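You operate a simulated robot arm through the tools that you are given. There is no shell and no other tool. Be economical: measure what you need, move in short steps, check, and stop when the job is done.

You are at the controls of a simulated robot arm. One attempt, no reset.

JOB
Put the bare bearing labelled "57" from the top of the brown table on the open shelf of the teal cabinet and the bare bearing labelled "27" on the top of the yellow table. Take the teal ring and leave it on top of the brown empty core. Take the purple card from the top of the orange table and leave it on the blue board. Put the small carton on the top of the orange table away on the top of the purple table. Take the black can and put it on top of the brown wide carton on the top of the teal table. Open the green drawer. The order is free. Set down upright: purple card, black can.

The check looks at the end state, three seconds after you hand in, the way a careful person would. Anything else that was tipped, shoved, dropped, spilled or broken makes it a failure.

ROBOT AND FRAMES
A 7-joint arm with a two-finger parallel gripper on a trunk, on a base that drives. Base frame: it is fixed to the floor where the robot stands at the start and does not move with it; the origin is under the middle of the robot, x ahead of it, y to its left, z up; the surface under the hand at the start is at about z = 0.8. Units: m, rad, N and s.
With the tool pointing down near the work surface it reaches from about 0.36 to 0.9 m from the robot's upright axis, wherever it stands. Its first joint turns from -2.007 to 2.007 rad. Places, roughly: bare bearing [0.5, 0, 0.75]; black can [4.5, 3.25, 1]; blue board (14x11x1 cm) [4.5, 0.6, 0.8]; empty core (6x7x4 cm) [0.4, 1.9, 0.9]; green drawer [1.7, -2.8, 0.2]; open shelf of the teal cabinet [1.4, -2.8, 0.4]; purple card [2.75, 2.25, 1]; small carton [2.75, 3.25, 1]; teal ring [2.75, -0.25, 1]; top of the purple table [6.6, 5, 0.8]; top of the yellow table [-1.8, -0.7, 0.8]; wide carton [4.5, 3.5, 1]. Payload 3.91 kg.
The TCP is the grasp point between the finger pads, 0.03 m short of the fingertips. In the tool frame z runs along the fingers and y along their closing line. Largest opening 0.11 m; finger width 0.02, thickness 0.01; the body of the gripper, 0.048 by 0.112 m, starts 0.055 m behind the TCP.
Orientation is that of the tool frame in the base frame, as [roll, pitch, yaw] about the fixed x, y, z axes, in that order (R = Rz(yaw) Ry(pitch) Rx(roll)). With the fingers straight down and closing along the base's y, the tool's x points along the base's -x, its y along +y and its z along -z.

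CONTROLS
- The arm moves only by the tool drive_tool. Its argument "steps" is a list of rows, each a list of 6 numbers: the shift along the base's x, y, z in units of 400 mm (1.0 is 400 mm), then the turn, a rotation vector about the base's x, y, z in units of 90 degrees (1.0 is 90 degrees). In form: [[x, y, z, wx, wy, wz], ...]. A call has 1 to 20 rows; each row is the pose to reach, as a shift and turn from the pose commanded when the call began. "hand" is the gripper command, from -1 (shut) to 1 (fully open), values between in proportion, set as the call begins (left out, the last holds). A call with a number of a shift or a turn outside -1 to 1 is refused whole. Each row takes 0.2 s and may step no farther than 0.05 m and 0.15 rad from the row before; otherwise, or with a gripper value out of range, the whole call is refused. A pose out of reach is approached as far as the arm can. The call stops where the force on the tool passes 40 N (or 10 N more than at its start, if that is more) or the arm is blocked; 0.2 s more then pass. The fingers move at their own pace (about 0.153 m/s each) and stop on an object; they squeeze with about 44 N. The grip force told is the motor's: it shows also when the fingers shut on nothing. Time passes only in rows, and 0.2 s behind the last, so rows that repeat a pose let the fingers close. It gives the time, the measured TCP pose, the force on the tool (base axes), the opening and the grip force at its end, in the units of the frame above (readings bear some noise), with the torque about the TCP (base axes, N m) and any sound that the robot's microphone picked up.
- Cameras (640 x 400 px; columns grow to the right, rows downward): "scene" is now at [0.2333, 0.1852, 1.1101]; the picture's right is [-0.23, -0.97, 0.00], its down [-0.35, 0.08, -0.93] and it looks along [0.91, -0.22, -0.36] (base axes); focal length 268 px, centre (320, 200). "wrist" rides on the gripper at [0.072, 0.017, -0.103] in the tool frame; the picture's right is [-0.23, 0.97, 0.00], its down [-0.76, -0.18, -0.62] and it looks along [-0.61, -0.14, 0.78] (tool axes); focal length 222 px, centre (320, 200). There is no depth. A picture from a camera that has moved, and an enlarged one, comes with that camera's place and axes in the base frame and with its lens.
- camera(camera): a new picture of that camera. The clock stands still meanwhile.
- slide_trunk(by): slides the trunk up (or, below 0, down) by that many m; the arm and the scene camera ride with it, the base frame stays. It gives what a move gives, with no picture.
- steer(legs): drives the robot by 1 to 6 legs, each [ahead, left, turn to the left] in m, m and rad, along the robot's own axes; the way and the turn of a leg run together, so that a leg with both is an arc; at most 1.5 m and 3.142 rad a leg. The arm and the cameras ride along, it lands a little off, and it stops where it bumps. It gives what a move gives.
- head_to(pan, tilt): turns the head with the scene camera to pan (to the left, within 1.396 rad either way) and tilt (down, from -0.506 to 1.204), counted from straight ahead of the robot. It gives what a move gives.
- close_up(camera, box): a new picture of the part [left, top, right, bottom] of that camera's present view, enlarged. The clock stands still meanwhile.
- job_done(): hands the job in; it is judged then, once.

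Work in short steps. Places have to be worked out from the pictures, the camera data and where the tool is seen: move nearer, look again, correct. Check each grasp and each placing, and mend what went wrong. You have 196 turns and 162 pictures in all, those below and enlarged ones among them. Open the gripper and draw the arm clear of the work before you hand the job in, unless the task says otherwise; then end with one line.

The tools are called after "Call:" as name(argument=value, ...) on one line, values as JSON. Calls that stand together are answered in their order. drive_tool: Moves the arm, as the interface text tells. Its arguments: {"type":"object","properties":{"steps":{"type":"array","items":{"type":"array","items":{"type":"number"}}},"hand":{"type":"number"}},"required":["steps"]} The other tools are called the same way: slide_trunk (by) slides the trunk up or down; steer (legs) drives the base; head_to (pan, tilt) turns the head that bears the scene camera; camera (camera) takes a picture; close_up (camera, box) takes an enlarged picture of a part of a camera's view; job_done () hands the job in.

At the start:

```text
t: 0.0
ee_pos: [0.4986, 0.1448, 1.0215]
tcp_rot: [-3.138, 0.002, -3.141]
contact_force: [0.8, 0.3, -0.5]
torque: [0.0, -0.01, -0.01]
opening: 0.11
grasp_force: 0.0
trunk travel left (down, up): [-0.425, 0.565]
robot x, y, heading: [0.003, -0.0, -0.002]
head pan, tilt: [-0.232, 0.363]
```

scene: 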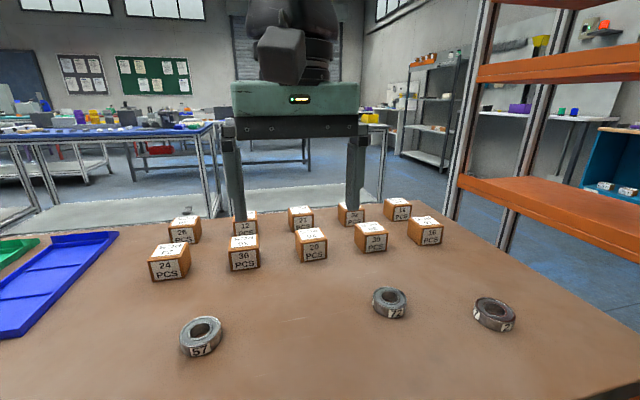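
wrist: 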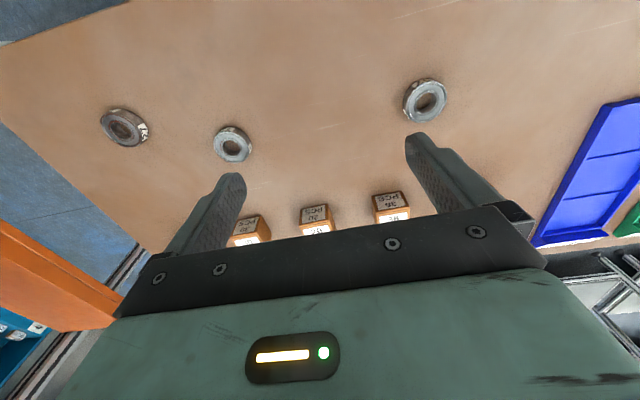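

I see three bearings on the brown table; the left one reads 57. I'll enlarge to read all the labels.

Call:
close_up(camera="scene", box=[340, 260, 540, 360])

Call:
close_up(camera="scene", box=[140, 280, 260, 370])

Call:
close_up(camera="wrist", box=[80, 60, 480, 200])

```text
3.20 times, centred on (440, 310) of scene
camera zoom: at [0.2333, 0.1852, 1.1101], right [-0.23, -0.97, 0.0], down [-0.35, 0.08, -0.93], along [0.91, -0.22, -0.36], focal length 859 px, centre (-64, -152)
```

zoom: 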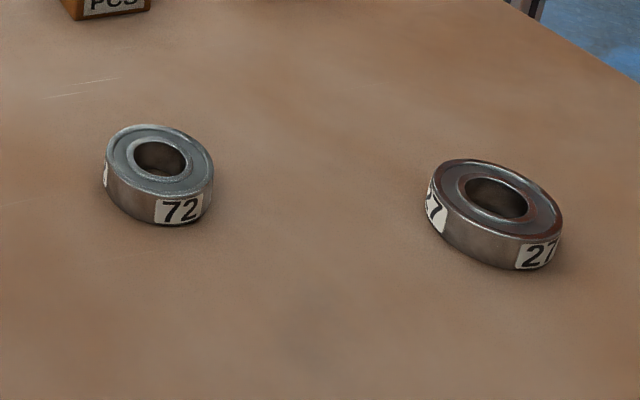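

```text
4.44 times, centred on (200, 325) of scene
camera zoom: at [0.2333, 0.1852, 1.1101], right [-0.23, -0.97, 0.0], down [-0.35, 0.08, -0.93], along [0.91, -0.22, -0.36], focal length 1193 px, centre (853, -356)
```

zoom: 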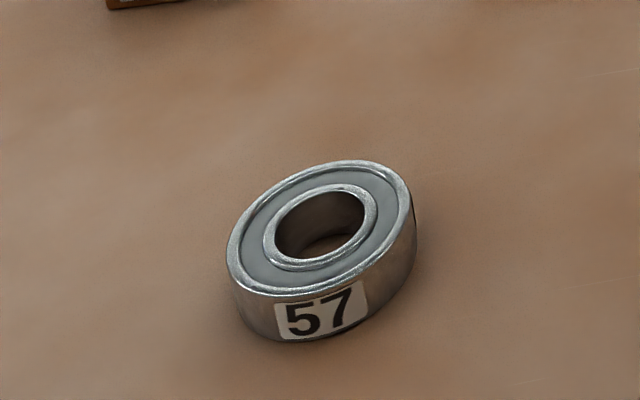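

```text
1.60 times, centred on (280, 130) of wrist
camera zoom: at [0.4272, 0.1609, 1.1253], right [0.23, 0.97, 0.0], down [0.76, -0.18, 0.62], along [0.61, -0.14, -0.78], focal length 355 px, centre (384, 312)
```

zoom: 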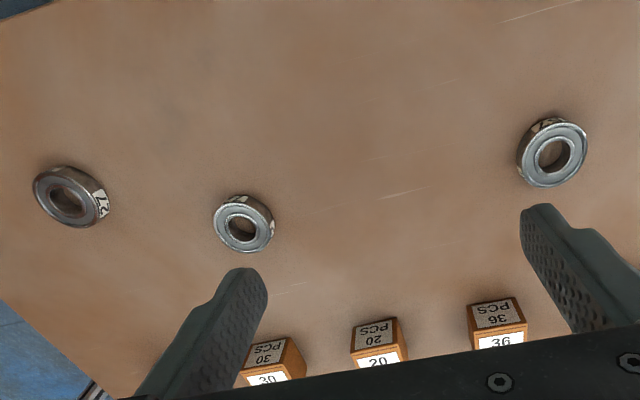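

Bearing 57 is at about (0.54, 0.28), 27 is on the right. Before grasping I'll look around, first at the teal cabinet to the right.

Call:
head_to(pan=-1.0, tilt=0.3)

Call:
camera(camera="scene")

Call:
head_to(pan=0.9, tilt=0.25)

Call:
camera(camera="scene")

```text
t: 1.1
ee_pos: [0.4993, 0.1441, 1.022]
tcp_rot: [-3.138, 0.001, 3.141]
contact_force: [0.2, 0.7, 0.3]
torque: [0.04, 0.0, -0.01]
opening: 0.1101
grasp_force: 0.0
trunk travel left (down, up): [-0.425, 0.565]
robot x, y, heading: [-0.0009, 0.0021, -0.003]
head pan, tilt: [-1.0, 0.3]
```

```text
156 pictures are left
camera scene: at [0.1933, 0.1281, 1.1159], right [-0.84, -0.54, 0.0], down [-0.16, 0.25, -0.96], along [0.52, -0.8, -0.3], focal length 268 px, centre (320, 200)
```

scene: 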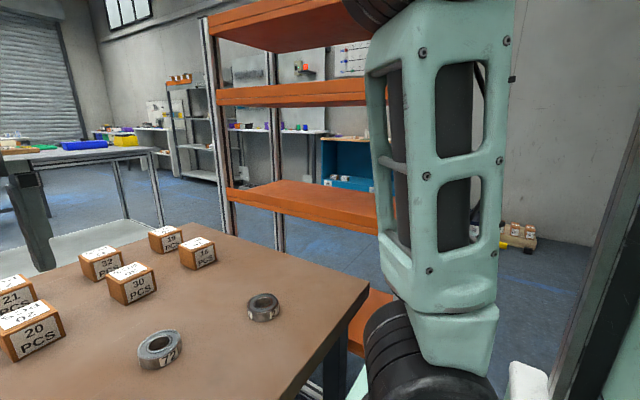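

```text
t: 3.0
ee_pos: [0.499, 0.1445, 1.0213]
tcp_rot: [-3.138, 0.002, -3.141]
contact_force: [0.7, -0.2, 0.5]
torque: [0.04, -0.06, 0.0]
opening: 0.1097
grasp_force: 0.1
trunk travel left (down, up): [-0.425, 0.565]
robot x, y, heading: [-0.0005, -0.001, -0.001]
head pan, tilt: [0.901, 0.25]
```

```text
155 pictures are left
camera scene: at [0.2008, 0.2797, 1.1206], right [0.78, -0.62, 0.0], down [-0.15, -0.19, -0.97], along [0.6, 0.76, -0.25], focal length 268 px, centre (320, 200)
```

scene: 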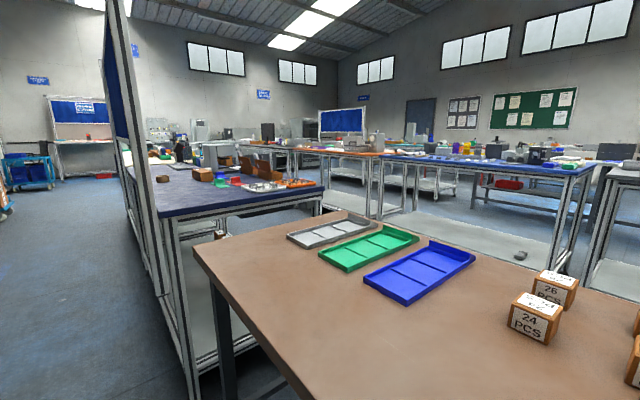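

27 triangulates to (0.480, -0.141), top at z≈0.815. I'll take it first: move above it and look with the wrist camera.

Call:
drive_tool(steps=[[-0.007, -0.1, -0.04, 0, 0, 0], [-0.014, -0.2, -0.08, 0, 0, 0], [-0.02, -0.3, -0.12, 0, 0, 0], [-0.027, -0.4, -0.16, 0, 0, 0], [-0.034, -0.5, -0.2, 0, 0, 0], [-0.04, -0.6, -0.24, 0, 0, 0], [-0.047, -0.714, -0.3, 0, 0, 0]], hand=1)

Call:
camera(camera="wrist")

```text
refused: row 7 steps farther than a row can; nothing moved
```

```text
154 pictures are left
camera wrist: at [0.4272, 0.1609, 1.1253], right [0.23, 0.97, 0.0], down [0.76, -0.18, 0.62], along [0.61, -0.14, -0.78], focal length 222 px, centre (320, 200)
```

wrist: 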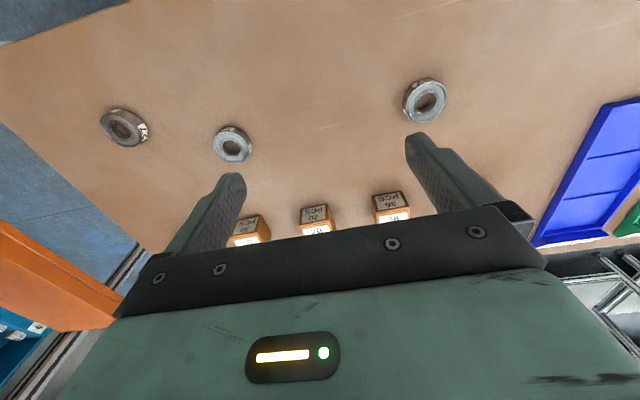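

The last row stepped too far; I'll resend with an extra row.

Call:
drive_tool(steps=[[-0.007, -0.1, -0.04, 0, 0, 0], [-0.014, -0.2, -0.08, 0, 0, 0], [-0.02, -0.3, -0.12, 0, 0, 0], [-0.027, -0.4, -0.16, 0, 0, 0], [-0.034, -0.5, -0.2, 0, 0, 0], [-0.04, -0.6, -0.24, 0, 0, 0], [-0.047, -0.7, -0.28, 0, 0, 0], [-0.047, -0.714, -0.3, 0, 0, 0]], hand=1)

Call:
camera(camera="wrist")

```text
t: 4.8
ee_pos: [0.48, -0.1426, 0.9006]
tcp_rot: [-3.137, 0.002, 3.14]
contact_force: [0.6, 0.4, 0.2]
torque: [0.01, -0.01, -0.01]
opening: 0.11
grasp_force: 0.2
trunk travel left (down, up): [-0.425, 0.565]
robot x, y, heading: [0.0007, 0.0018, 0.003]
head pan, tilt: [0.901, 0.25]
```

```text
153 pictures are left
camera wrist: at [0.4083, -0.1257, 1.0056], right [0.23, 0.97, 0.0], down [0.76, -0.18, 0.62], along [0.61, -0.14, -0.78], focal length 222 px, centre (320, 200)
```

wrist: 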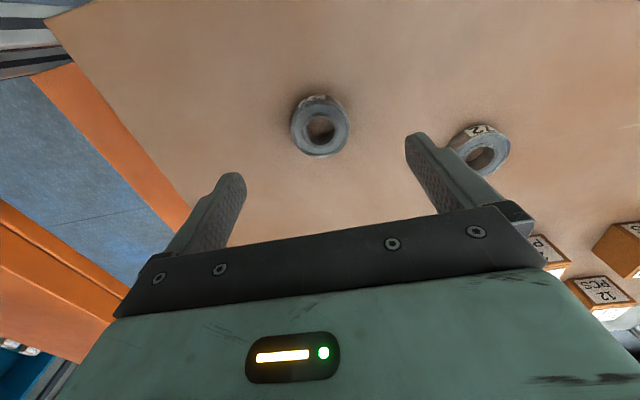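

Aligned over 27 (estimate 0.480, -0.142). Descend to z≈0.829 and close.

Call:
drive_tool(steps=[[0, 0, -0.09, 0, 0, 0], [0, 0, -0.15, 0, 0, 0], [0, 0, -0.179, 0, 0, 0], [0, 0, -0.179, 0, 0, 0]])

Call:
drive_tool(steps=[[0, 0, 0, 0, 0, 0], [0, 0, 0, 0, 0, 0], [0, 0, 0, 0, 0, 0]], hand=-1)

Call:
drive_tool(steps=[[0, 0, 0.1, 0, 0, 0], [0, 0, 0.2, 0, 0, 0], [0, 0, 0.3, 0, 0, 0], [0, 0, 0.4, 0, 0, 0]])

Call:
camera(camera="wrist")

```text
t: 5.8
ee_pos: [0.4815, -0.1429, 0.8312]
tcp_rot: [-3.14, 0.002, 3.142]
contact_force: [-0.3, 0.1, 0.6]
torque: [0.04, 0.0, 0.02]
opening: 0.1101
grasp_force: 0.1
trunk travel left (down, up): [-0.425, 0.565]
robot x, y, heading: [-0.0001, -0.002, -0.004]
head pan, tilt: [0.901, 0.25]
```

```text
t: 6.6
ee_pos: [0.4806, -0.1427, 0.8299]
tcp_rot: [-3.138, 0.0, -3.141]
contact_force: [-0.5, 0.6, -0.3]
torque: [-0.01, -0.02, -0.01]
opening: 0.0504
grasp_force: 44.2
trunk travel left (down, up): [-0.425, 0.565]
robot x, y, heading: [0.001, -0.0001, 0.0]
head pan, tilt: [0.901, 0.25]
```

```text
t: 7.6
ee_pos: [0.4812, -0.1431, 0.9911]
tcp_rot: [-3.14, -0.001, 3.142]
contact_force: [0.0, 0.1, -1.9]
torque: [0.04, 0.02, -0.01]
opening: 0.05
grasp_force: 44.0
trunk travel left (down, up): [-0.425, 0.565]
robot x, y, heading: [0.0014, -0.0022, -0.003]
head pan, tilt: [0.901, 0.25]
```

```text
152 pictures are left
camera wrist: at [0.4093, -0.1259, 1.0945], right [0.23, 0.97, 0.0], down [0.76, -0.18, 0.62], along [0.61, -0.14, -0.78], focal length 222 px, centre (320, 200)
```

wrist: 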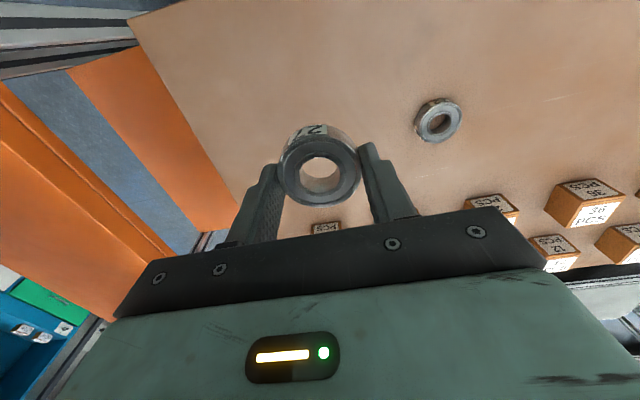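

27 is held. Back away from the table 0.5 m and turn left by 90°, then look toward the yellow table.

Call:
steer(legs=[[-0.5, 0, 0], [0, 0, 1.571]])

Call:
head_to(pan=1.2, tilt=0.3)

Call:
camera(camera="scene")

Call:
head_to(pan=0, tilt=0.3)

Call:
camera(camera="scene")

```text
t: 14.3
ee_pos: [-0.3431, 0.4829, 0.9901]
tcp_rot: [-3.138, 0.003, -1.574]
contact_force: [-0.3, 0.4, -1.3]
torque: [-0.01, 0.0, 0.01]
opening: 0.0501
grasp_force: 43.7
trunk travel left (down, up): [-0.425, 0.565]
robot x, y, heading: [-0.4893, 0.0012, 1.565]
head pan, tilt: [0.901, 0.25]
```

```text
t: 15.1
ee_pos: [-0.344, 0.4822, 0.9907]
tcp_rot: [-3.139, 0.002, -1.574]
contact_force: [-0.5, -0.5, -1.3]
torque: [-0.04, 0.0, -0.03]
opening: 0.0501
grasp_force: 44.0
trunk travel left (down, up): [-0.425, 0.565]
robot x, y, heading: [-0.4903, -0.0003, 1.57]
head pan, tilt: [1.201, 0.3]
```

```text
151 pictures are left
camera scene: at [-0.7787, 0.1798, 1.1159], right [0.36, 0.93, 0.0], down [0.28, -0.11, -0.96], along [-0.89, 0.35, -0.3], focal length 268 px, centre (320, 200)
```

scene: 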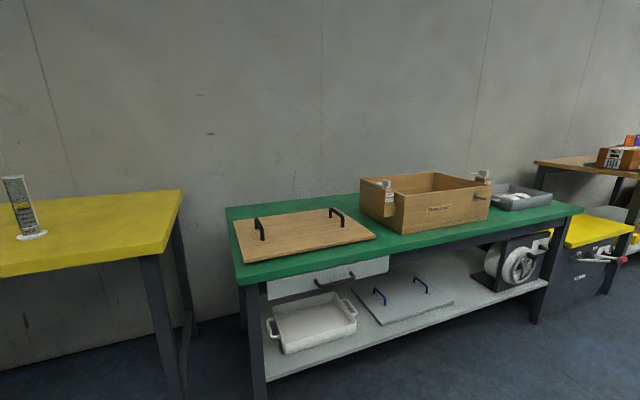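

```text
t: 16.5
ee_pos: [-0.3432, 0.4819, 0.9904]
tcp_rot: [-3.137, 0.003, -1.573]
contact_force: [-0.7, 0.0, -2.1]
torque: [0.0, 0.01, 0.01]
opening: 0.0501
grasp_force: 44.0
trunk travel left (down, up): [-0.425, 0.565]
robot x, y, heading: [-0.4879, -0.0003, 1.57]
head pan, tilt: [0.0, 0.3]
```

```text
150 pictures are left
camera scene: at [-0.6916, 0.2391, 1.1159], right [1.0, 0.0, 0.0], down [0.0, -0.3, -0.96], along [0.0, 0.96, -0.3], focal length 268 px, centre (320, 200)
```

scene: 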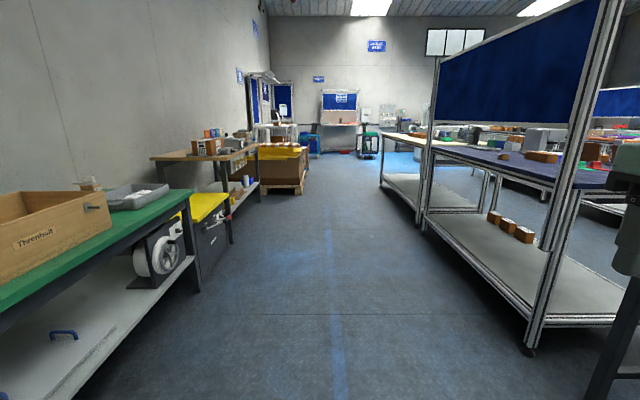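

The yellow table's near edge is at x≈-1.48, right corner y≈0.04, with an item around (-1.7,-0.33). Turn to face it and move a bit closer, looking down at its surface.

Call:
steer(legs=[[0, 0, 1.571], [0.4, 0.15, 0]])

Call:
head_to(pan=0.2, tilt=0.45)

Call:
camera(camera="scene")

```text
t: 22.9
ee_pos: [-1.3677, 0.0065, 0.9899]
tcp_rot: [-3.138, 0.003, -0.012]
contact_force: [0.3, -0.3, -1.8]
torque: [-0.01, 0.04, 0.02]
opening: 0.0499
grasp_force: 43.6
trunk travel left (down, up): [-0.425, 0.565]
robot x, y, heading: [-0.8859, -0.1423, 3.132]
head pan, tilt: [0.0, 0.3]
```

```text
t: 23.6
ee_pos: [-1.3666, 0.0056, 0.9895]
tcp_rot: [-3.138, 0.002, -0.014]
contact_force: [-0.2, 0.1, -1.0]
torque: [0.04, 0.03, 0.0]
opening: 0.0502
grasp_force: 44.0
trunk travel left (down, up): [-0.425, 0.565]
robot x, y, heading: [-0.8865, -0.1448, 3.127]
head pan, tilt: [0.201, 0.45]
```

```text
149 pictures are left
camera scene: at [-1.1219, -0.3615, 1.102], right [-0.19, 0.98, 0.0], down [0.43, 0.08, -0.9], along [-0.88, -0.17, -0.43], focal length 268 px, centre (320, 200)
```

scene: 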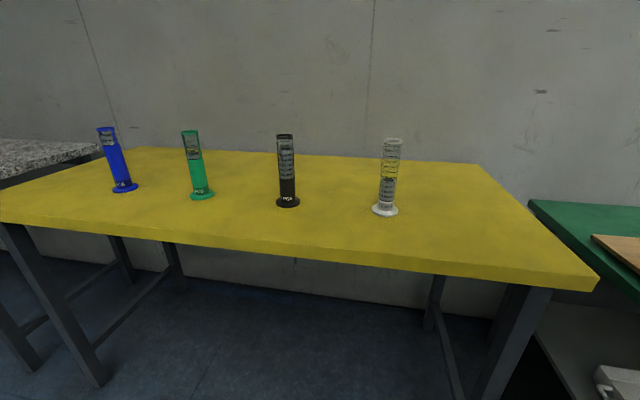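

Clear yellow spot around (-1.66, -0.10). Move above it, then lower.

Call:
drive_tool(steps=[[-0.11, -0.04, 0, 0, 0, 0], [-0.22, -0.08, 0, 0, 0, 0], [-0.33, -0.12, 0, 0, 0, 0], [-0.44, -0.16, 0, 0, 0, 0], [-0.55, -0.2, 0, 0, 0, 0], [-0.65, -0.235, 0, 0, 0, 0], [-0.7325, -0.265, 0, 0, 0, 0], [-0.7325, -0.265, -0.1, 0, 0, 0], [-0.7325, -0.265, -0.2, 0, 0, 0], [-0.7325, -0.265, -0.3, 0, 0, 0], [-0.7325, -0.265, -0.3, 0, 0, 0]])

Call:
camera(camera="scene")

Call:
drive_tool(steps=[[0, 0, -0.01, 0, 0, 0], [0, 0, -0.02, 0, 0, 0], [0, 0, -0.03, 0, 0, 0], [0, 0, -0.035, 0, 0, 0], [0, 0, -0.04, 0, 0, 0], [0, 0, -0.045, 0, 0, 0], [0, 0, -0.05, 0, 0, 0], [0, 0, -0.055, 0, 0, 0], [0, 0, -0.06, 0, 0, 0]])

```text
t: 26.1
ee_pos: [-1.6596, -0.1013, 0.8699]
tcp_rot: [-3.138, 0.0, -0.012]
contact_force: [1.2, -0.5, -1.2]
torque: [-0.01, 0.01, 0.0]
opening: 0.0503
grasp_force: 43.7
trunk travel left (down, up): [-0.425, 0.565]
robot x, y, heading: [-0.8886, -0.1457, 3.129]
head pan, tilt: [0.201, 0.45]
```

```text
148 pictures are left
camera scene: at [-1.1219, -0.3616, 1.102], right [-0.19, 0.98, 0.0], down [0.43, 0.08, -0.9], along [-0.88, -0.17, -0.44], focal length 268 px, centre (320, 200)
```

scene: 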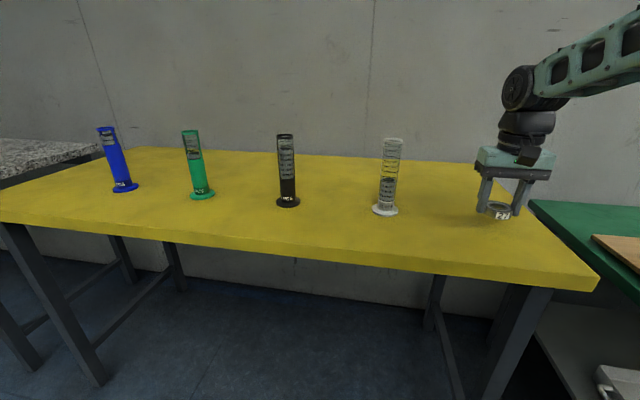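

```text
t: 28.1
ee_pos: [-1.6602, -0.0998, 0.8462]
tcp_rot: [-3.139, 0.0, -0.013]
contact_force: [0.5, 0.3, -1.6]
torque: [-0.01, 0.01, 0.0]
opening: 0.0503
grasp_force: 43.8
trunk travel left (down, up): [-0.425, 0.565]
robot x, y, heading: [-0.8865, -0.1452, 3.131]
head pan, tilt: [0.201, 0.45]
```

No contact yet at 0.846; keep lowering in 2 mm rows.

Call:
drive_tool(steps=[[0, 0, -0.005, 0, 0, 0], [0, 0, -0.01, 0, 0, 0], [0, 0, -0.015, 0, 0, 0], [0, 0, -0.02, 0, 0, 0], [0, 0, -0.025, 0, 0, 0], [0, 0, -0.03, 0, 0, 0], [0, 0, -0.035, 0, 0, 0], [0, 0, -0.04, 0, 0, 0], [0, 0, -0.045, 0, 0, 0], [0, 0, -0.05, 0, 0, 0]])

Call:
close_up(camera="scene", box=[440, 140, 600, 260])

```text
t: 30.2
ee_pos: [-1.6601, -0.0991, 0.8297]
tcp_rot: [-3.141, 0.005, -0.013]
contact_force: [6.3, 1.8, 26.4]
torque: [-0.53, -0.54, 0.19]
opening: 0.0504
grasp_force: 43.8
trunk travel left (down, up): [-0.425, 0.565]
robot x, y, heading: [-0.8887, -0.1441, 3.13]
head pan, tilt: [0.201, 0.45]
```

```text
3.33 times, centred on (520, 200) of scene
camera zoom: at [-1.1208, -0.3615, 1.1028], right [-0.19, 0.98, 0.0], down [0.43, 0.08, -0.9], along [-0.88, -0.17, -0.43], focal length 895 px, centre (-347, 200)
```

zoom: 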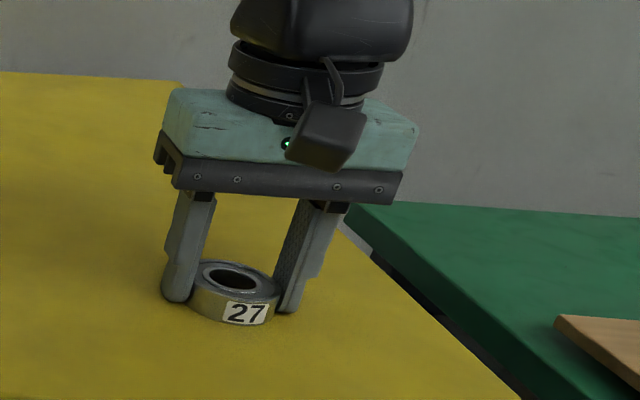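

Contact with the table (26 N). Open, lift, and check.

Call:
drive_tool(steps=[[0, 0, 0.003, 0, 0, 0], [0, 0, 0.003, 0, 0, 0], [0, 0, 0.003, 0, 0, 0]], hand=1)

Call:
drive_tool(steps=[[0, 0, 0.1, 0, 0, 0], [0, 0, 0.2, 0, 0, 0], [0, 0, 0.3, 0, 0, 0], [0, 0, 0.4, 0, 0, 0], [0.1, 0, 0.4, 0, 0, 0], [0.2, 0, 0.4, 0, 0, 0], [0.3, 0, 0.4, 0, 0, 0], [0.4, 0, 0.4, 0, 0, 0], [0.5, 0, 0.4, 0, 0, 0]])

Call:
close_up(camera="scene", box=[360, 100, 600, 260])

```text
t: 30.6
ee_pos: [-1.6609, -0.0871, 0.8312]
tcp_rot: [-3.126, 0.007, -0.025]
contact_force: [-0.2, 15.7, 14.4]
torque: [-0.45, -0.12, 0.14]
opening: 0.1028
grasp_force: 0.1
trunk travel left (down, up): [-0.425, 0.565]
robot x, y, heading: [-0.8896, -0.1396, 3.13]
head pan, tilt: [0.201, 0.45]
stopped in row 1: the force on the tool passed its limit at 50 N (the readings are from after the stop); the commanded pose is now the measured one
```

```text
t: 32.6
ee_pos: [-1.4597, -0.0899, 0.989]
tcp_rot: [-3.128, 0.002, -0.018]
contact_force: [-0.6, -0.3, 0.1]
torque: [0.0, 0.01, -0.01]
opening: 0.1099
grasp_force: 0.0
trunk travel left (down, up): [-0.425, 0.565]
robot x, y, heading: [-0.8887, -0.1399, 3.128]
head pan, tilt: [0.201, 0.45]
```

```text
2.50 times, centred on (480, 180) of scene
camera zoom: at [-1.1222, -0.3612, 1.1019], right [-0.19, 0.98, 0.0], down [0.43, 0.08, -0.9], along [-0.88, -0.17, -0.44], focal length 671 px, centre (-80, 250)
```

zoom: 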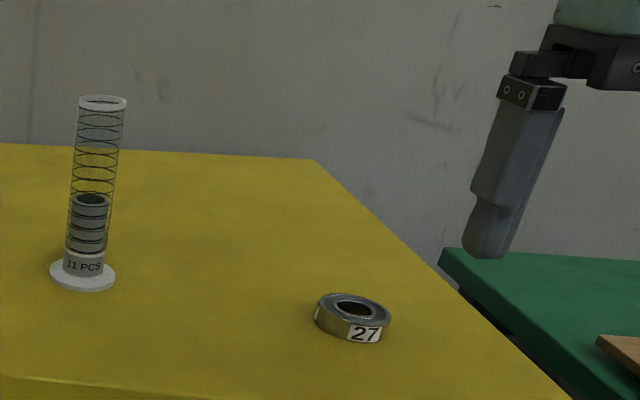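

27 sits flat on the yellow table. Next, scout the cabinet: back up, turn toward it and look.

Call:
steer(legs=[[-0.35, 0, 0], [0, 0, 2.35]])

Call:
head_to(pan=0, tilt=0.3)

Call:
camera(camera="scene")

```text
t: 40.4
ee_pos: [-0.1816, -0.5958, 0.9901]
tcp_rot: [-3.129, 0.002, 2.318]
contact_force: [-0.1, -0.2, -1.0]
torque: [0.01, -0.03, 0.01]
opening: 0.11
grasp_force: 0.1
trunk travel left (down, up): [-0.425, 0.565]
robot x, y, heading: [-0.5426, -0.1435, -0.81]
head pan, tilt: [0.201, 0.45]
```

```text
t: 41.1
ee_pos: [-0.1815, -0.5956, 0.9891]
tcp_rot: [-3.127, 0.0, 2.318]
contact_force: [-0.3, 0.2, 0.6]
torque: [0.0, 0.0, 0.01]
opening: 0.11
grasp_force: 0.0
trunk travel left (down, up): [-0.425, 0.565]
robot x, y, heading: [-0.5373, -0.1445, -0.819]
head pan, tilt: [0.0, 0.3]
```

```text
145 pictures are left
camera scene: at [-0.2298, -0.1772, 1.1159], right [-0.73, -0.69, 0.0], down [-0.2, 0.22, -0.96], along [0.65, -0.7, -0.3], focal length 268 px, centre (320, 200)
```

scene: 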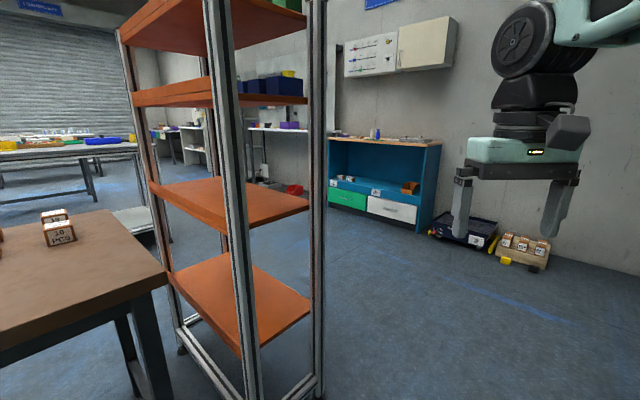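

Call:
close_up(camera="scene", box=[310, 120, 460, 240])

```text
3.33 times, centred on (385, 180) of scene
camera zoom: at [-0.2298, -0.1772, 1.1159], right [-0.73, -0.69, 0.0], down [-0.2, 0.22, -0.96], along [0.65, -0.7, -0.3], focal length 895 px, centre (103, 267)
```

zoom: 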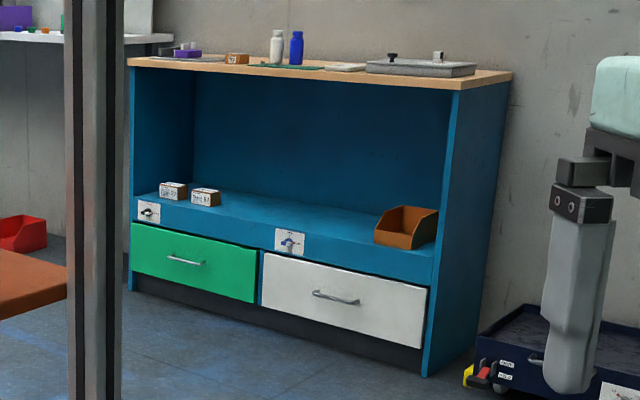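

The shelf opening is tall (0.4 to ~0.85), so I'll grip 57 with the tool pitched 45° forward, to reach in from the front. Drive back to the brown table.

Call:
steer(legs=[[0, 0, 0.815], [0.53, 0.3, 0]])

Call:
head_to(pan=0, tilt=0.5)

Call:
camera(camera="scene")

```text
t: 46.7
ee_pos: [0.5573, 0.1033, 0.9903]
tcp_rot: [-3.128, 0.003, 3.131]
contact_force: [0.6, 0.1, 0.4]
torque: [0.02, -0.04, 0.01]
opening: 0.1099
grasp_force: 0.1
trunk travel left (down, up): [-0.425, 0.565]
robot x, y, heading: [-0.0169, 0.1503, -0.0]
head pan, tilt: [0.0, 0.3]
```

```text
t: 47.4
ee_pos: [0.5555, 0.1024, 0.989]
tcp_rot: [-3.126, 0.003, 3.129]
contact_force: [0.1, -0.3, -0.2]
torque: [-0.01, 0.0, 0.01]
opening: 0.1102
grasp_force: 0.1
trunk travel left (down, up): [-0.425, 0.565]
robot x, y, heading: [-0.0175, 0.1501, -0.002]
head pan, tilt: [0.0, 0.499]
```

```text
143 pictures are left
camera scene: at [0.2189, 0.3559, 1.0976], right [-0.01, -1.0, 0.0], down [-0.48, 0.0, -0.88], along [0.88, 0.0, -0.48], focal length 268 px, centre (320, 200)
```

scene: 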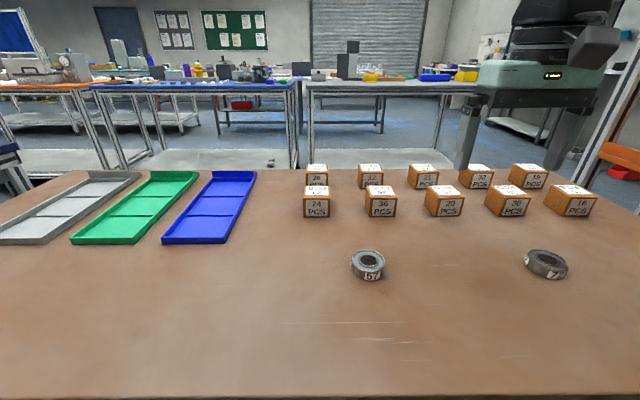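

57 measured at (0.538, 0.279). Move behind/above it with the tool pitched 45° forward.

Call:
drive_tool(steps=[[-0.015, 0.074, -0.037, 0.002, -0.083, 0.001], [-0.03, 0.147, -0.074, 0.003, -0.167, 0.003], [-0.045, 0.221, -0.111, 0.005, -0.25, 0.004], [-0.061, 0.294, -0.148, 0.007, -0.333, 0.005], [-0.076, 0.368, -0.185, 0.008, -0.417, 0.006], [-0.091, 0.4415, -0.2225, 0.01, -0.5, 0.008], [-0.091, 0.4415, -0.2225, 0.01, -0.5, 0.008]])

Call:
camera(camera="wrist")

Call:
camera(camera="scene")

```text
t: 49.0
ee_pos: [0.5199, 0.2798, 0.9031]
tcp_rot: [3.129, 0.789, 3.131]
contact_force: [-0.2, 0.6, 0.5]
torque: [-0.03, 0.02, 0.0]
opening: 0.1103
grasp_force: 0.0
trunk travel left (down, up): [-0.425, 0.565]
robot x, y, heading: [-0.0125, 0.1498, -0.003]
head pan, tilt: [0.0, 0.499]
```

```text
142 pictures are left
camera wrist: at [0.3961, 0.2965, 0.9248], right [0.16, 0.97, 0.17], down [0.1, -0.19, 0.98], along [0.98, -0.14, -0.12], focal length 222 px, centre (320, 200)
```

wrist: 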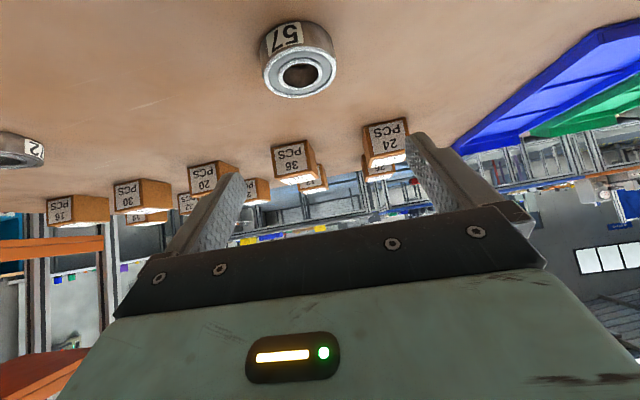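

```text
141 pictures are left
camera scene: at [0.2189, 0.3559, 1.0975], right [-0.01, -1.0, 0.0], down [-0.48, 0.0, -0.88], along [0.88, 0.0, -0.48], focal length 268 px, centre (320, 200)
```

scene: 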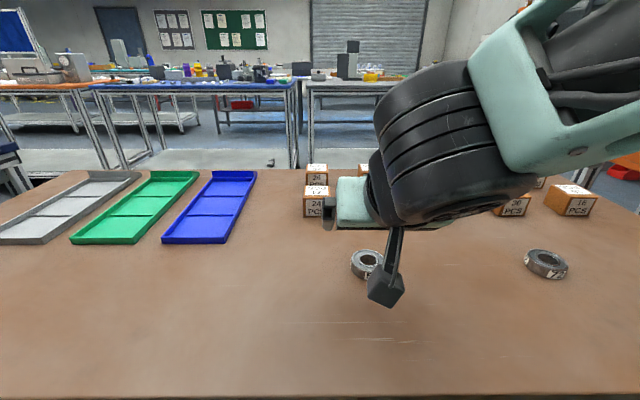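

Camera clears the table. Bearing at (0.536, 0.279), TCP x 0.52: good. Lower to z≈0.833 and close.

Call:
drive_tool(steps=[[0, 0, -0.08, 0, 0, 0], [0, 0, -0.14, 0, 0, 0], [0, 0, -0.175, 0, 0, 0], [0, 0, -0.175, 0, 0, 0]])

Call:
drive_tool(steps=[[0, 0, 0, 0, 0, 0], [0, 0, 0, 0, 0, 0], [0, 0, 0, 0, 0, 0]], hand=-1)

Call:
drive_tool(steps=[[0, 0, 0.1, 0, 0, 0], [0, 0, 0.2, 0, 0, 0], [0, 0, 0.3, 0, 0, 0], [0, 0, 0.4, 0, 0, 0]])

Call:
camera(camera="wrist")

```text
t: 50.0
ee_pos: [0.5215, 0.2789, 0.831]
tcp_rot: [3.129, 0.789, 3.13]
contact_force: [0.7, 0.0, 1.2]
torque: [0.0, 0.01, 0.02]
opening: 0.1101
grasp_force: 0.0
trunk travel left (down, up): [-0.425, 0.565]
robot x, y, heading: [-0.0172, 0.1491, -0.003]
head pan, tilt: [0.0, 0.499]
```

```text
t: 50.8
ee_pos: [0.5204, 0.2804, 0.8316]
tcp_rot: [3.13, 0.787, 3.131]
contact_force: [-0.1, 1.4, -0.1]
torque: [-0.04, -0.02, 0.03]
opening: 0.0502
grasp_force: 44.4
trunk travel left (down, up): [-0.425, 0.565]
robot x, y, heading: [-0.0144, 0.1499, -0.003]
head pan, tilt: [0.0, 0.499]
```

```text
t: 51.8
ee_pos: [0.5194, 0.28, 0.9907]
tcp_rot: [3.128, 0.788, 3.131]
contact_force: [-0.2, 0.3, -1.3]
torque: [-0.03, 0.04, -0.01]
opening: 0.0505
grasp_force: 43.8
trunk travel left (down, up): [-0.425, 0.565]
robot x, y, heading: [-0.0136, 0.1487, -0.007]
head pan, tilt: [0.0, 0.499]
```

```text
140 pictures are left
camera wrist: at [0.3959, 0.2961, 1.013], right [0.16, 0.97, 0.17], down [0.1, -0.19, 0.98], along [0.98, -0.14, -0.12], focal length 222 px, centre (320, 200)
```

wrist: 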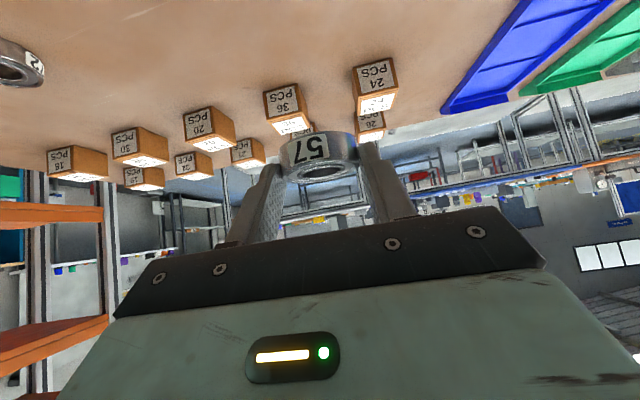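

57 is held level. Drive around the rack: back up, turn right to face -y, move to y≈-1.55, then look.

Call:
steer(legs=[[-0.55, 0, 0], [0, 0, -1.571], [1.4, 0, 0], [0.3, 0, 0]])

Call:
head_to(pan=0.9, tilt=0.35)

Call:
camera(camera="scene")

```text
t: 67.2
ee_pos: [-0.4198, -2.1134, 0.9911]
tcp_rot: [3.129, 0.787, 1.577]
contact_force: [-0.3, -0.4, -0.9]
torque: [0.01, 0.02, 0.02]
opening: 0.0502
grasp_force: 44.3
trunk travel left (down, up): [-0.425, 0.565]
robot x, y, heading: [-0.5631, -1.5796, -1.56]
head pan, tilt: [0.0, 0.499]
```

```text
t: 68.4
ee_pos: [-0.4196, -2.1146, 0.9902]
tcp_rot: [3.128, 0.787, 1.579]
contact_force: [0.0, -0.6, -1.4]
torque: [0.0, 0.02, 0.0]
opening: 0.0503
grasp_force: 44.2
trunk travel left (down, up): [-0.425, 0.565]
robot x, y, heading: [-0.5597, -1.5803, -1.559]
head pan, tilt: [0.901, 0.351]
```

```text
139 pictures are left
camera scene: at [-0.2777, -1.7747, 1.1112], right [-0.61, -0.79, 0.0], down [-0.27, 0.21, -0.94], along [0.74, -0.57, -0.34], focal length 268 px, centre (320, 200)
```

scene: 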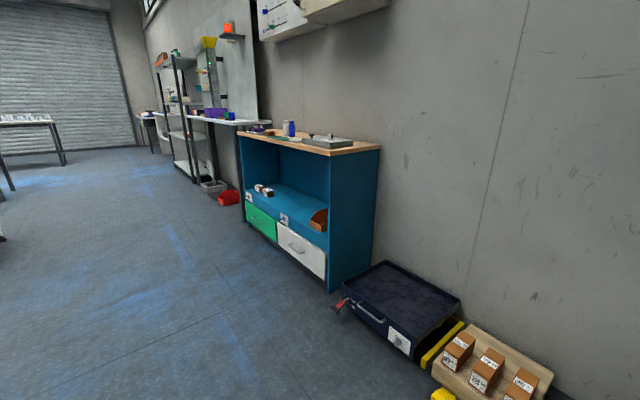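

Floor is clear. Slide 1.65 m to the robot's left to stand in front of the cabinet and look.

Call:
steer(legs=[[0, 1.4, 0], [0, 0.25, -0.01]])

Call:
head_to(pan=0.0, tilt=0.55)

Call:
camera(camera="scene")

```text
t: 76.7
ee_pos: [1.2039, -2.1122, 0.9905]
tcp_rot: [3.13, 0.787, 1.555]
contact_force: [0.6, 0.3, -1.6]
torque: [0.02, -0.02, 0.02]
opening: 0.0501
grasp_force: 44.1
trunk travel left (down, up): [-0.425, 0.565]
robot x, y, heading: [1.0791, -1.5736, -1.583]
head pan, tilt: [0.901, 0.351]
```

```text
t: 77.9
ee_pos: [1.2031, -2.1116, 0.99]
tcp_rot: [3.129, 0.787, 1.555]
contact_force: [0.3, 0.7, -1.5]
torque: [0.04, -0.01, -0.01]
opening: 0.05
grasp_force: 44.1
trunk travel left (down, up): [-0.425, 0.565]
robot x, y, heading: [1.0785, -1.5786, -1.583]
head pan, tilt: [0.0, 0.55]
```

```text
138 pictures are left
camera scene: at [1.2815, -1.8084, 1.0929], right [-1.0, 0.01, 0.0], down [0.01, 0.52, -0.85], along [-0.01, -0.85, -0.52], focal length 268 px, centre (320, 200)
```

scene: 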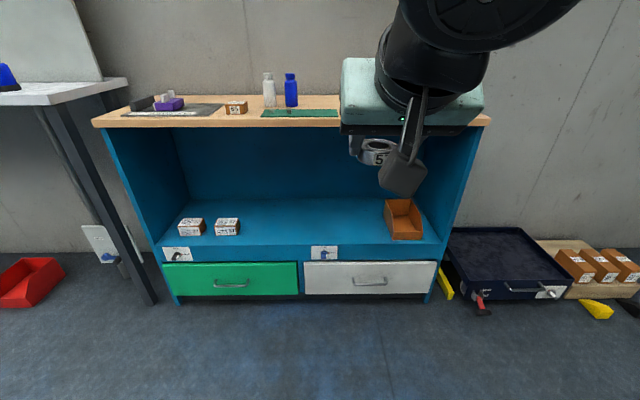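

Shelf surface at z≈0.363, front edge y≈-2.655; free spot at x≈1.2. Lower the trunk fully, drive closer, and look again.

Call:
slide_trunk(by=-0.4)

Call:
steer(legs=[[0.38, 0, 0.01]])

Call:
head_to(pan=0.0, tilt=0.4)

Call:
camera(camera="scene")

```text
t: 81.8
ee_pos: [1.2039, -2.1121, 0.5901]
tcp_rot: [3.129, 0.787, 1.556]
contact_force: [-1.2, 0.4, -1.2]
torque: [0.0, -0.02, -0.02]
opening: 0.0501
grasp_force: 44.1
trunk travel left (down, up): [-0.025, 0.965]
robot x, y, heading: [1.0765, -1.5814, -1.581]
head pan, tilt: [0.0, 0.55]
```

```text
t: 84.2
ee_pos: [1.2047, -2.4952, 0.5904]
tcp_rot: [3.13, 0.787, 1.562]
contact_force: [0.2, 0.0, -1.7]
torque: [0.02, 0.0, 0.01]
opening: 0.0502
grasp_force: 43.8
trunk travel left (down, up): [-0.025, 0.965]
robot x, y, heading: [1.0751, -1.9598, -1.574]
head pan, tilt: [0.0, 0.55]
```

```text
t: 84.9
ee_pos: [1.2038, -2.4956, 0.5894]
tcp_rot: [3.128, 0.787, 1.561]
contact_force: [-0.2, -0.2, -1.9]
torque: [0.0, 0.0, 0.03]
opening: 0.0501
grasp_force: 44.2
trunk travel left (down, up): [-0.025, 0.965]
robot x, y, heading: [1.0736, -1.9558, -1.58]
head pan, tilt: [0.0, 0.4]
```

```text
137 pictures are left
camera scene: at [1.28, -2.1933, 0.7066], right [-1.0, 0.0, 0.0], down [0.0, 0.39, -0.92], along [0.0, -0.92, -0.39], focal length 268 px, centre (320, 200)
```

scene: 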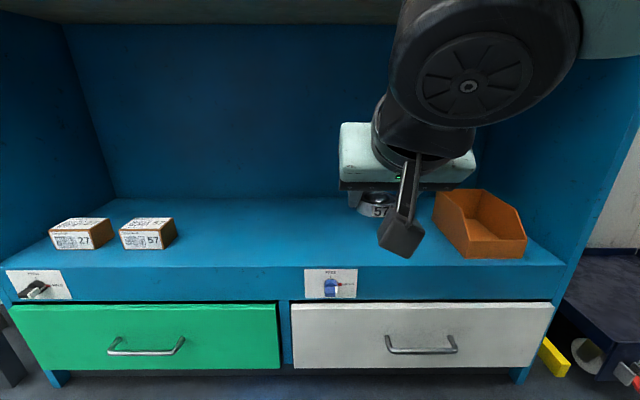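

Move down to z≈0.45 then forward to y≈-2.72 over the shelf.

Call:
drive_tool(steps=[[0.01, -0.02, -0.1, 0, 0, 0], [0.02, -0.04, -0.2, 0, 0, 0], [0.03, -0.06, -0.3, 0, 0, 0], [0.04, -0.1, -0.35, 0, 0, 0], [0.04, -0.2, -0.35, 0, 0, 0], [0.04, -0.3, -0.35, 0, 0, 0], [0.04, -0.4, -0.35, 0, 0, 0], [0.04, -0.5, -0.35, 0, 0, 0], [0.04, -0.561, -0.35, 0, 0, 0], [0.04, -0.561, -0.35, 0, 0, 0]])

Call:
camera(camera="scene")

Call:
camera(camera="wrist")

```text
t: 87.1
ee_pos: [1.2205, -2.7183, 0.4482]
tcp_rot: [3.128, 0.788, 1.561]
contact_force: [0.3, -1.1, -2.3]
torque: [0.04, 0.01, 0.03]
opening: 0.0501
grasp_force: 43.8
trunk travel left (down, up): [-0.025, 0.965]
robot x, y, heading: [1.0766, -1.9587, -1.574]
head pan, tilt: [0.0, 0.4]
```

```text
136 pictures are left
camera scene: at [1.28, -2.1933, 0.7066], right [-1.0, 0.0, 0.0], down [0.0, 0.39, -0.92], along [0.0, -0.92, -0.39], focal length 268 px, centre (320, 200)
```

scene: 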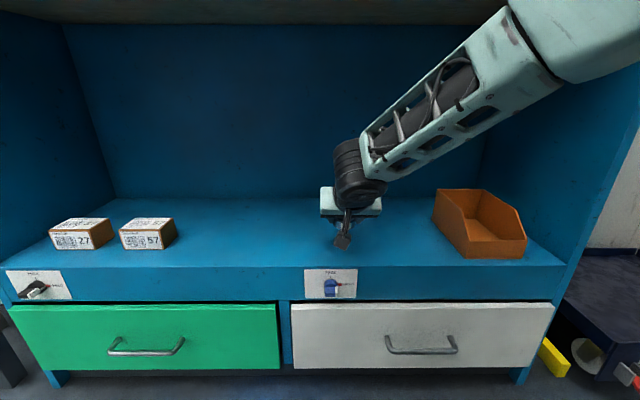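

```text
135 pictures are left
camera wrist: at [1.2387, -2.5946, 0.4706], right [0.97, -0.16, 0.17], down [-0.19, -0.1, 0.98], along [-0.14, -0.98, -0.12], focal length 222 px, centre (320, 200)
```

wrist: 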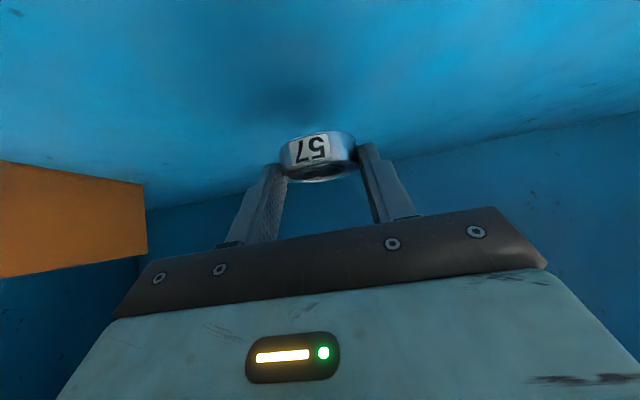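

Well placed over the shelf. Lower to ~0.40, then in 2 mm rows.

Call:
drive_tool(steps=[[0, 0, -0.04, 0, 0, 0], [0, 0, -0.08, 0, 0, 0], [0, 0, -0.1, 0, 0, 0], [0, 0, -0.11, 0, 0, 0], [0, 0, -0.115, 0, 0, 0], [0, 0, -0.12, 0, 0, 0], [0, 0, -0.125, 0, 0, 0]])

Call:
camera(camera="wrist")

```text
t: 88.7
ee_pos: [1.222, -2.7217, 0.4046]
tcp_rot: [3.125, 0.795, 1.559]
contact_force: [-3.0, 1.6, 31.7]
torque: [-0.66, 0.19, 0.0]
opening: 0.0507
grasp_force: 43.8
trunk travel left (down, up): [-0.025, 0.965]
robot x, y, heading: [1.0749, -1.962, -1.579]
head pan, tilt: [0.0, 0.4]
```

```text
134 pictures are left
camera wrist: at [1.2387, -2.5961, 0.4253], right [0.97, -0.16, 0.17], down [-0.19, -0.09, 0.98], along [-0.14, -0.98, -0.12], focal length 222 px, centre (320, 200)
```

wrist: 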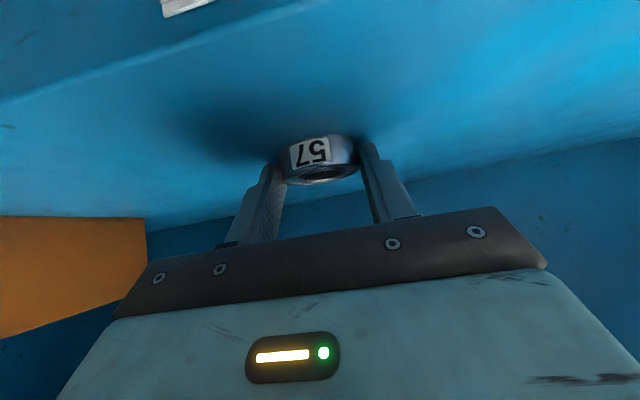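

Contact at TCP z≈0.405. Relieve the force, then open and check.

Call:
drive_tool(steps=[[0, 0, 0.008, 0, 0, 0], [0, 0, 0.014, 0, 0, 0], [0, 0, 0.014, 0, 0, 0]])

Call:
drive_tool(steps=[[0, 0, 0, 0, 0, 0], [0, 0, 0, 0, 0, 0], [0, 0, 0, 0, 0, 0]], hand=1)

```text
t: 89.5
ee_pos: [1.221, -2.7176, 0.4046]
tcp_rot: [3.13, 0.786, 1.564]
contact_force: [1.4, -1.6, 4.5]
torque: [-0.33, -0.07, 0.05]
opening: 0.0503
grasp_force: 44.1
trunk travel left (down, up): [-0.025, 0.965]
robot x, y, heading: [1.0782, -1.9608, -1.579]
head pan, tilt: [0.0, 0.4]
```

```text
t: 90.3
ee_pos: [1.2201, -2.7193, 0.4063]
tcp_rot: [3.129, 0.786, 1.563]
contact_force: [-0.3, 0.7, 0.8]
torque: [-0.01, -0.01, -0.01]
opening: 0.1101
grasp_force: 0.1
trunk travel left (down, up): [-0.025, 0.965]
robot x, y, heading: [1.0753, -1.9572, -1.578]
head pan, tilt: [0.0, 0.4]
```

Released cleanly. Withdraw backward-up and look.

Call:
drive_tool(steps=[[0, 0.085, 0.085, 0, 0, 0], [0, 0.17, 0.17, 0, 0, 0], [0, 0.25, 0.25, 0, 0, 0], [0, 0.35, 0.28, 0, 0, 0], [0, 0.45, 0.28, 0, 0, 0], [0, 0.55, 0.28, 0, 0, 0]])

Call:
camera(camera="scene")

```text
t: 91.7
ee_pos: [1.22, -2.4996, 0.5166]
tcp_rot: [3.13, 0.787, 1.56]
contact_force: [-0.6, -0.2, 0.2]
torque: [-0.01, 0.03, 0.03]
opening: 0.11
grasp_force: 0.0
trunk travel left (down, up): [-0.025, 0.965]
robot x, y, heading: [1.073, -1.9588, -1.579]
head pan, tilt: [0.0, 0.4]
```

```text
133 pictures are left
camera scene: at [1.28, -2.1934, 0.7066], right [-1.0, 0.0, 0.0], down [0.0, 0.39, -0.92], along [0.0, -0.92, -0.39], focal length 268 px, centre (320, 200)
```

scene: 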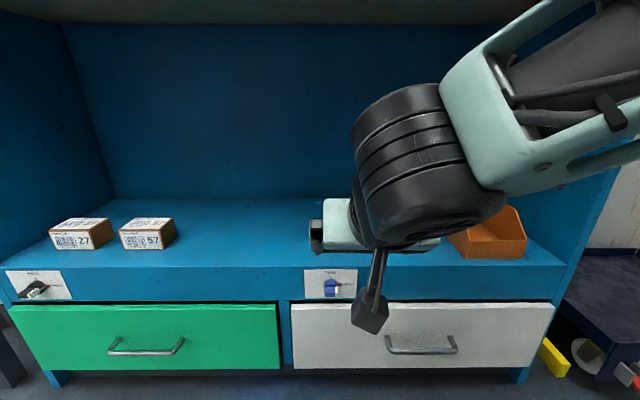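

Arm hides the bearing in the scene view; check with the wrist camera before going to the drawer.

Call:
camera(camera="wrist")

Call:
drive_tool(steps=[[0, 0.04, -0.03, -0.083, 0, 0], [0, 0.08, -0.06, -0.166, 0, 0], [0, 0.12, -0.1, -0.25, 0, 0], [0, 0.16, -0.15, -0.333, 0, 0], [0, 0.16, -0.25, -0.333, 0, 0], [0, 0.16, -0.35, -0.333, 0, 0], [0, 0.16, -0.4, -0.333, 0, 0]])

```text
132 pictures are left
camera wrist: at [1.2369, -2.3747, 0.5381], right [0.97, -0.16, 0.17], down [-0.19, -0.1, 0.98], along [-0.14, -0.98, -0.12], focal length 222 px, centre (320, 200)
```

wrist: 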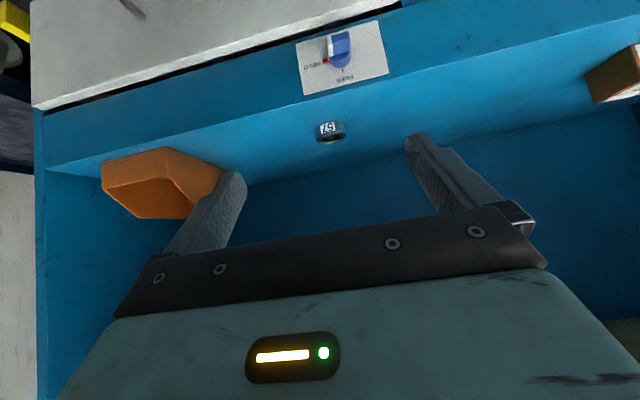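

```text
t: 93.3
ee_pos: [1.2291, -2.4344, 0.3564]
tcp_rot: [3.103, 1.31, 1.537]
contact_force: [0.1, -0.6, -0.5]
torque: [0.0, 0.0, 0.01]
opening: 0.1097
grasp_force: 0.0
out of reach, approached as far as the arm can: row 4, 5, 6, 7
trunk travel left (down, up): [-0.025, 0.965]
robot x, y, heading: [1.0731, -1.9606, -1.579]
head pan, tilt: [0.0, 0.4]
```

57 is on the shelf. The strip labels with knobs may be drawer latches; I'll enlarge them.

Call:
close_up(camera="scene", box=[0, 260, 80, 310])

Call:
close_up(camera="scene", box=[290, 260, 370, 310])

```text
8.00 times, centred on (40, 285) of scene
camera zoom: at [1.28, -2.1932, 0.7067], right [-1.0, 0.0, 0.0], down [0.0, 0.39, -0.92], along [0.0, -0.92, -0.39], focal length 2147 px, centre (2560, -480)
```

zoom: 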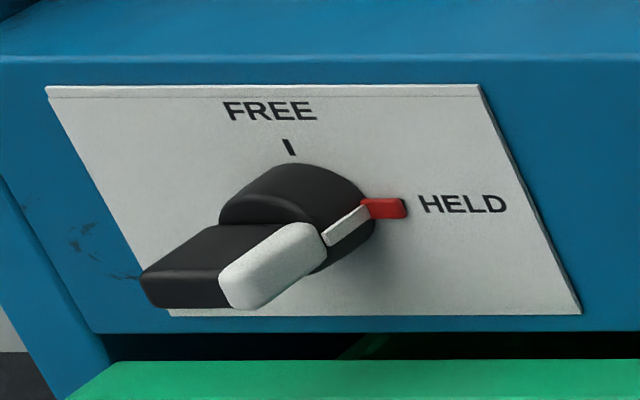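

```text
8.00 times, centred on (330, 285) of scene
camera zoom: at [1.28, -2.1932, 0.7067], right [-1.0, 0.0, 0.0], down [0.0, 0.39, -0.92], along [0.0, -0.92, -0.39], focal length 2147 px, centre (240, -480)
```

zoom: 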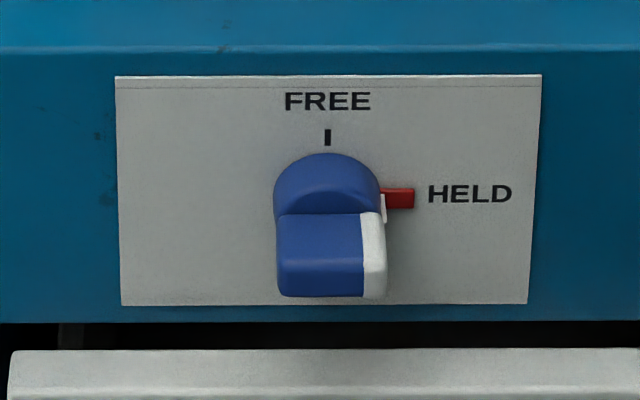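

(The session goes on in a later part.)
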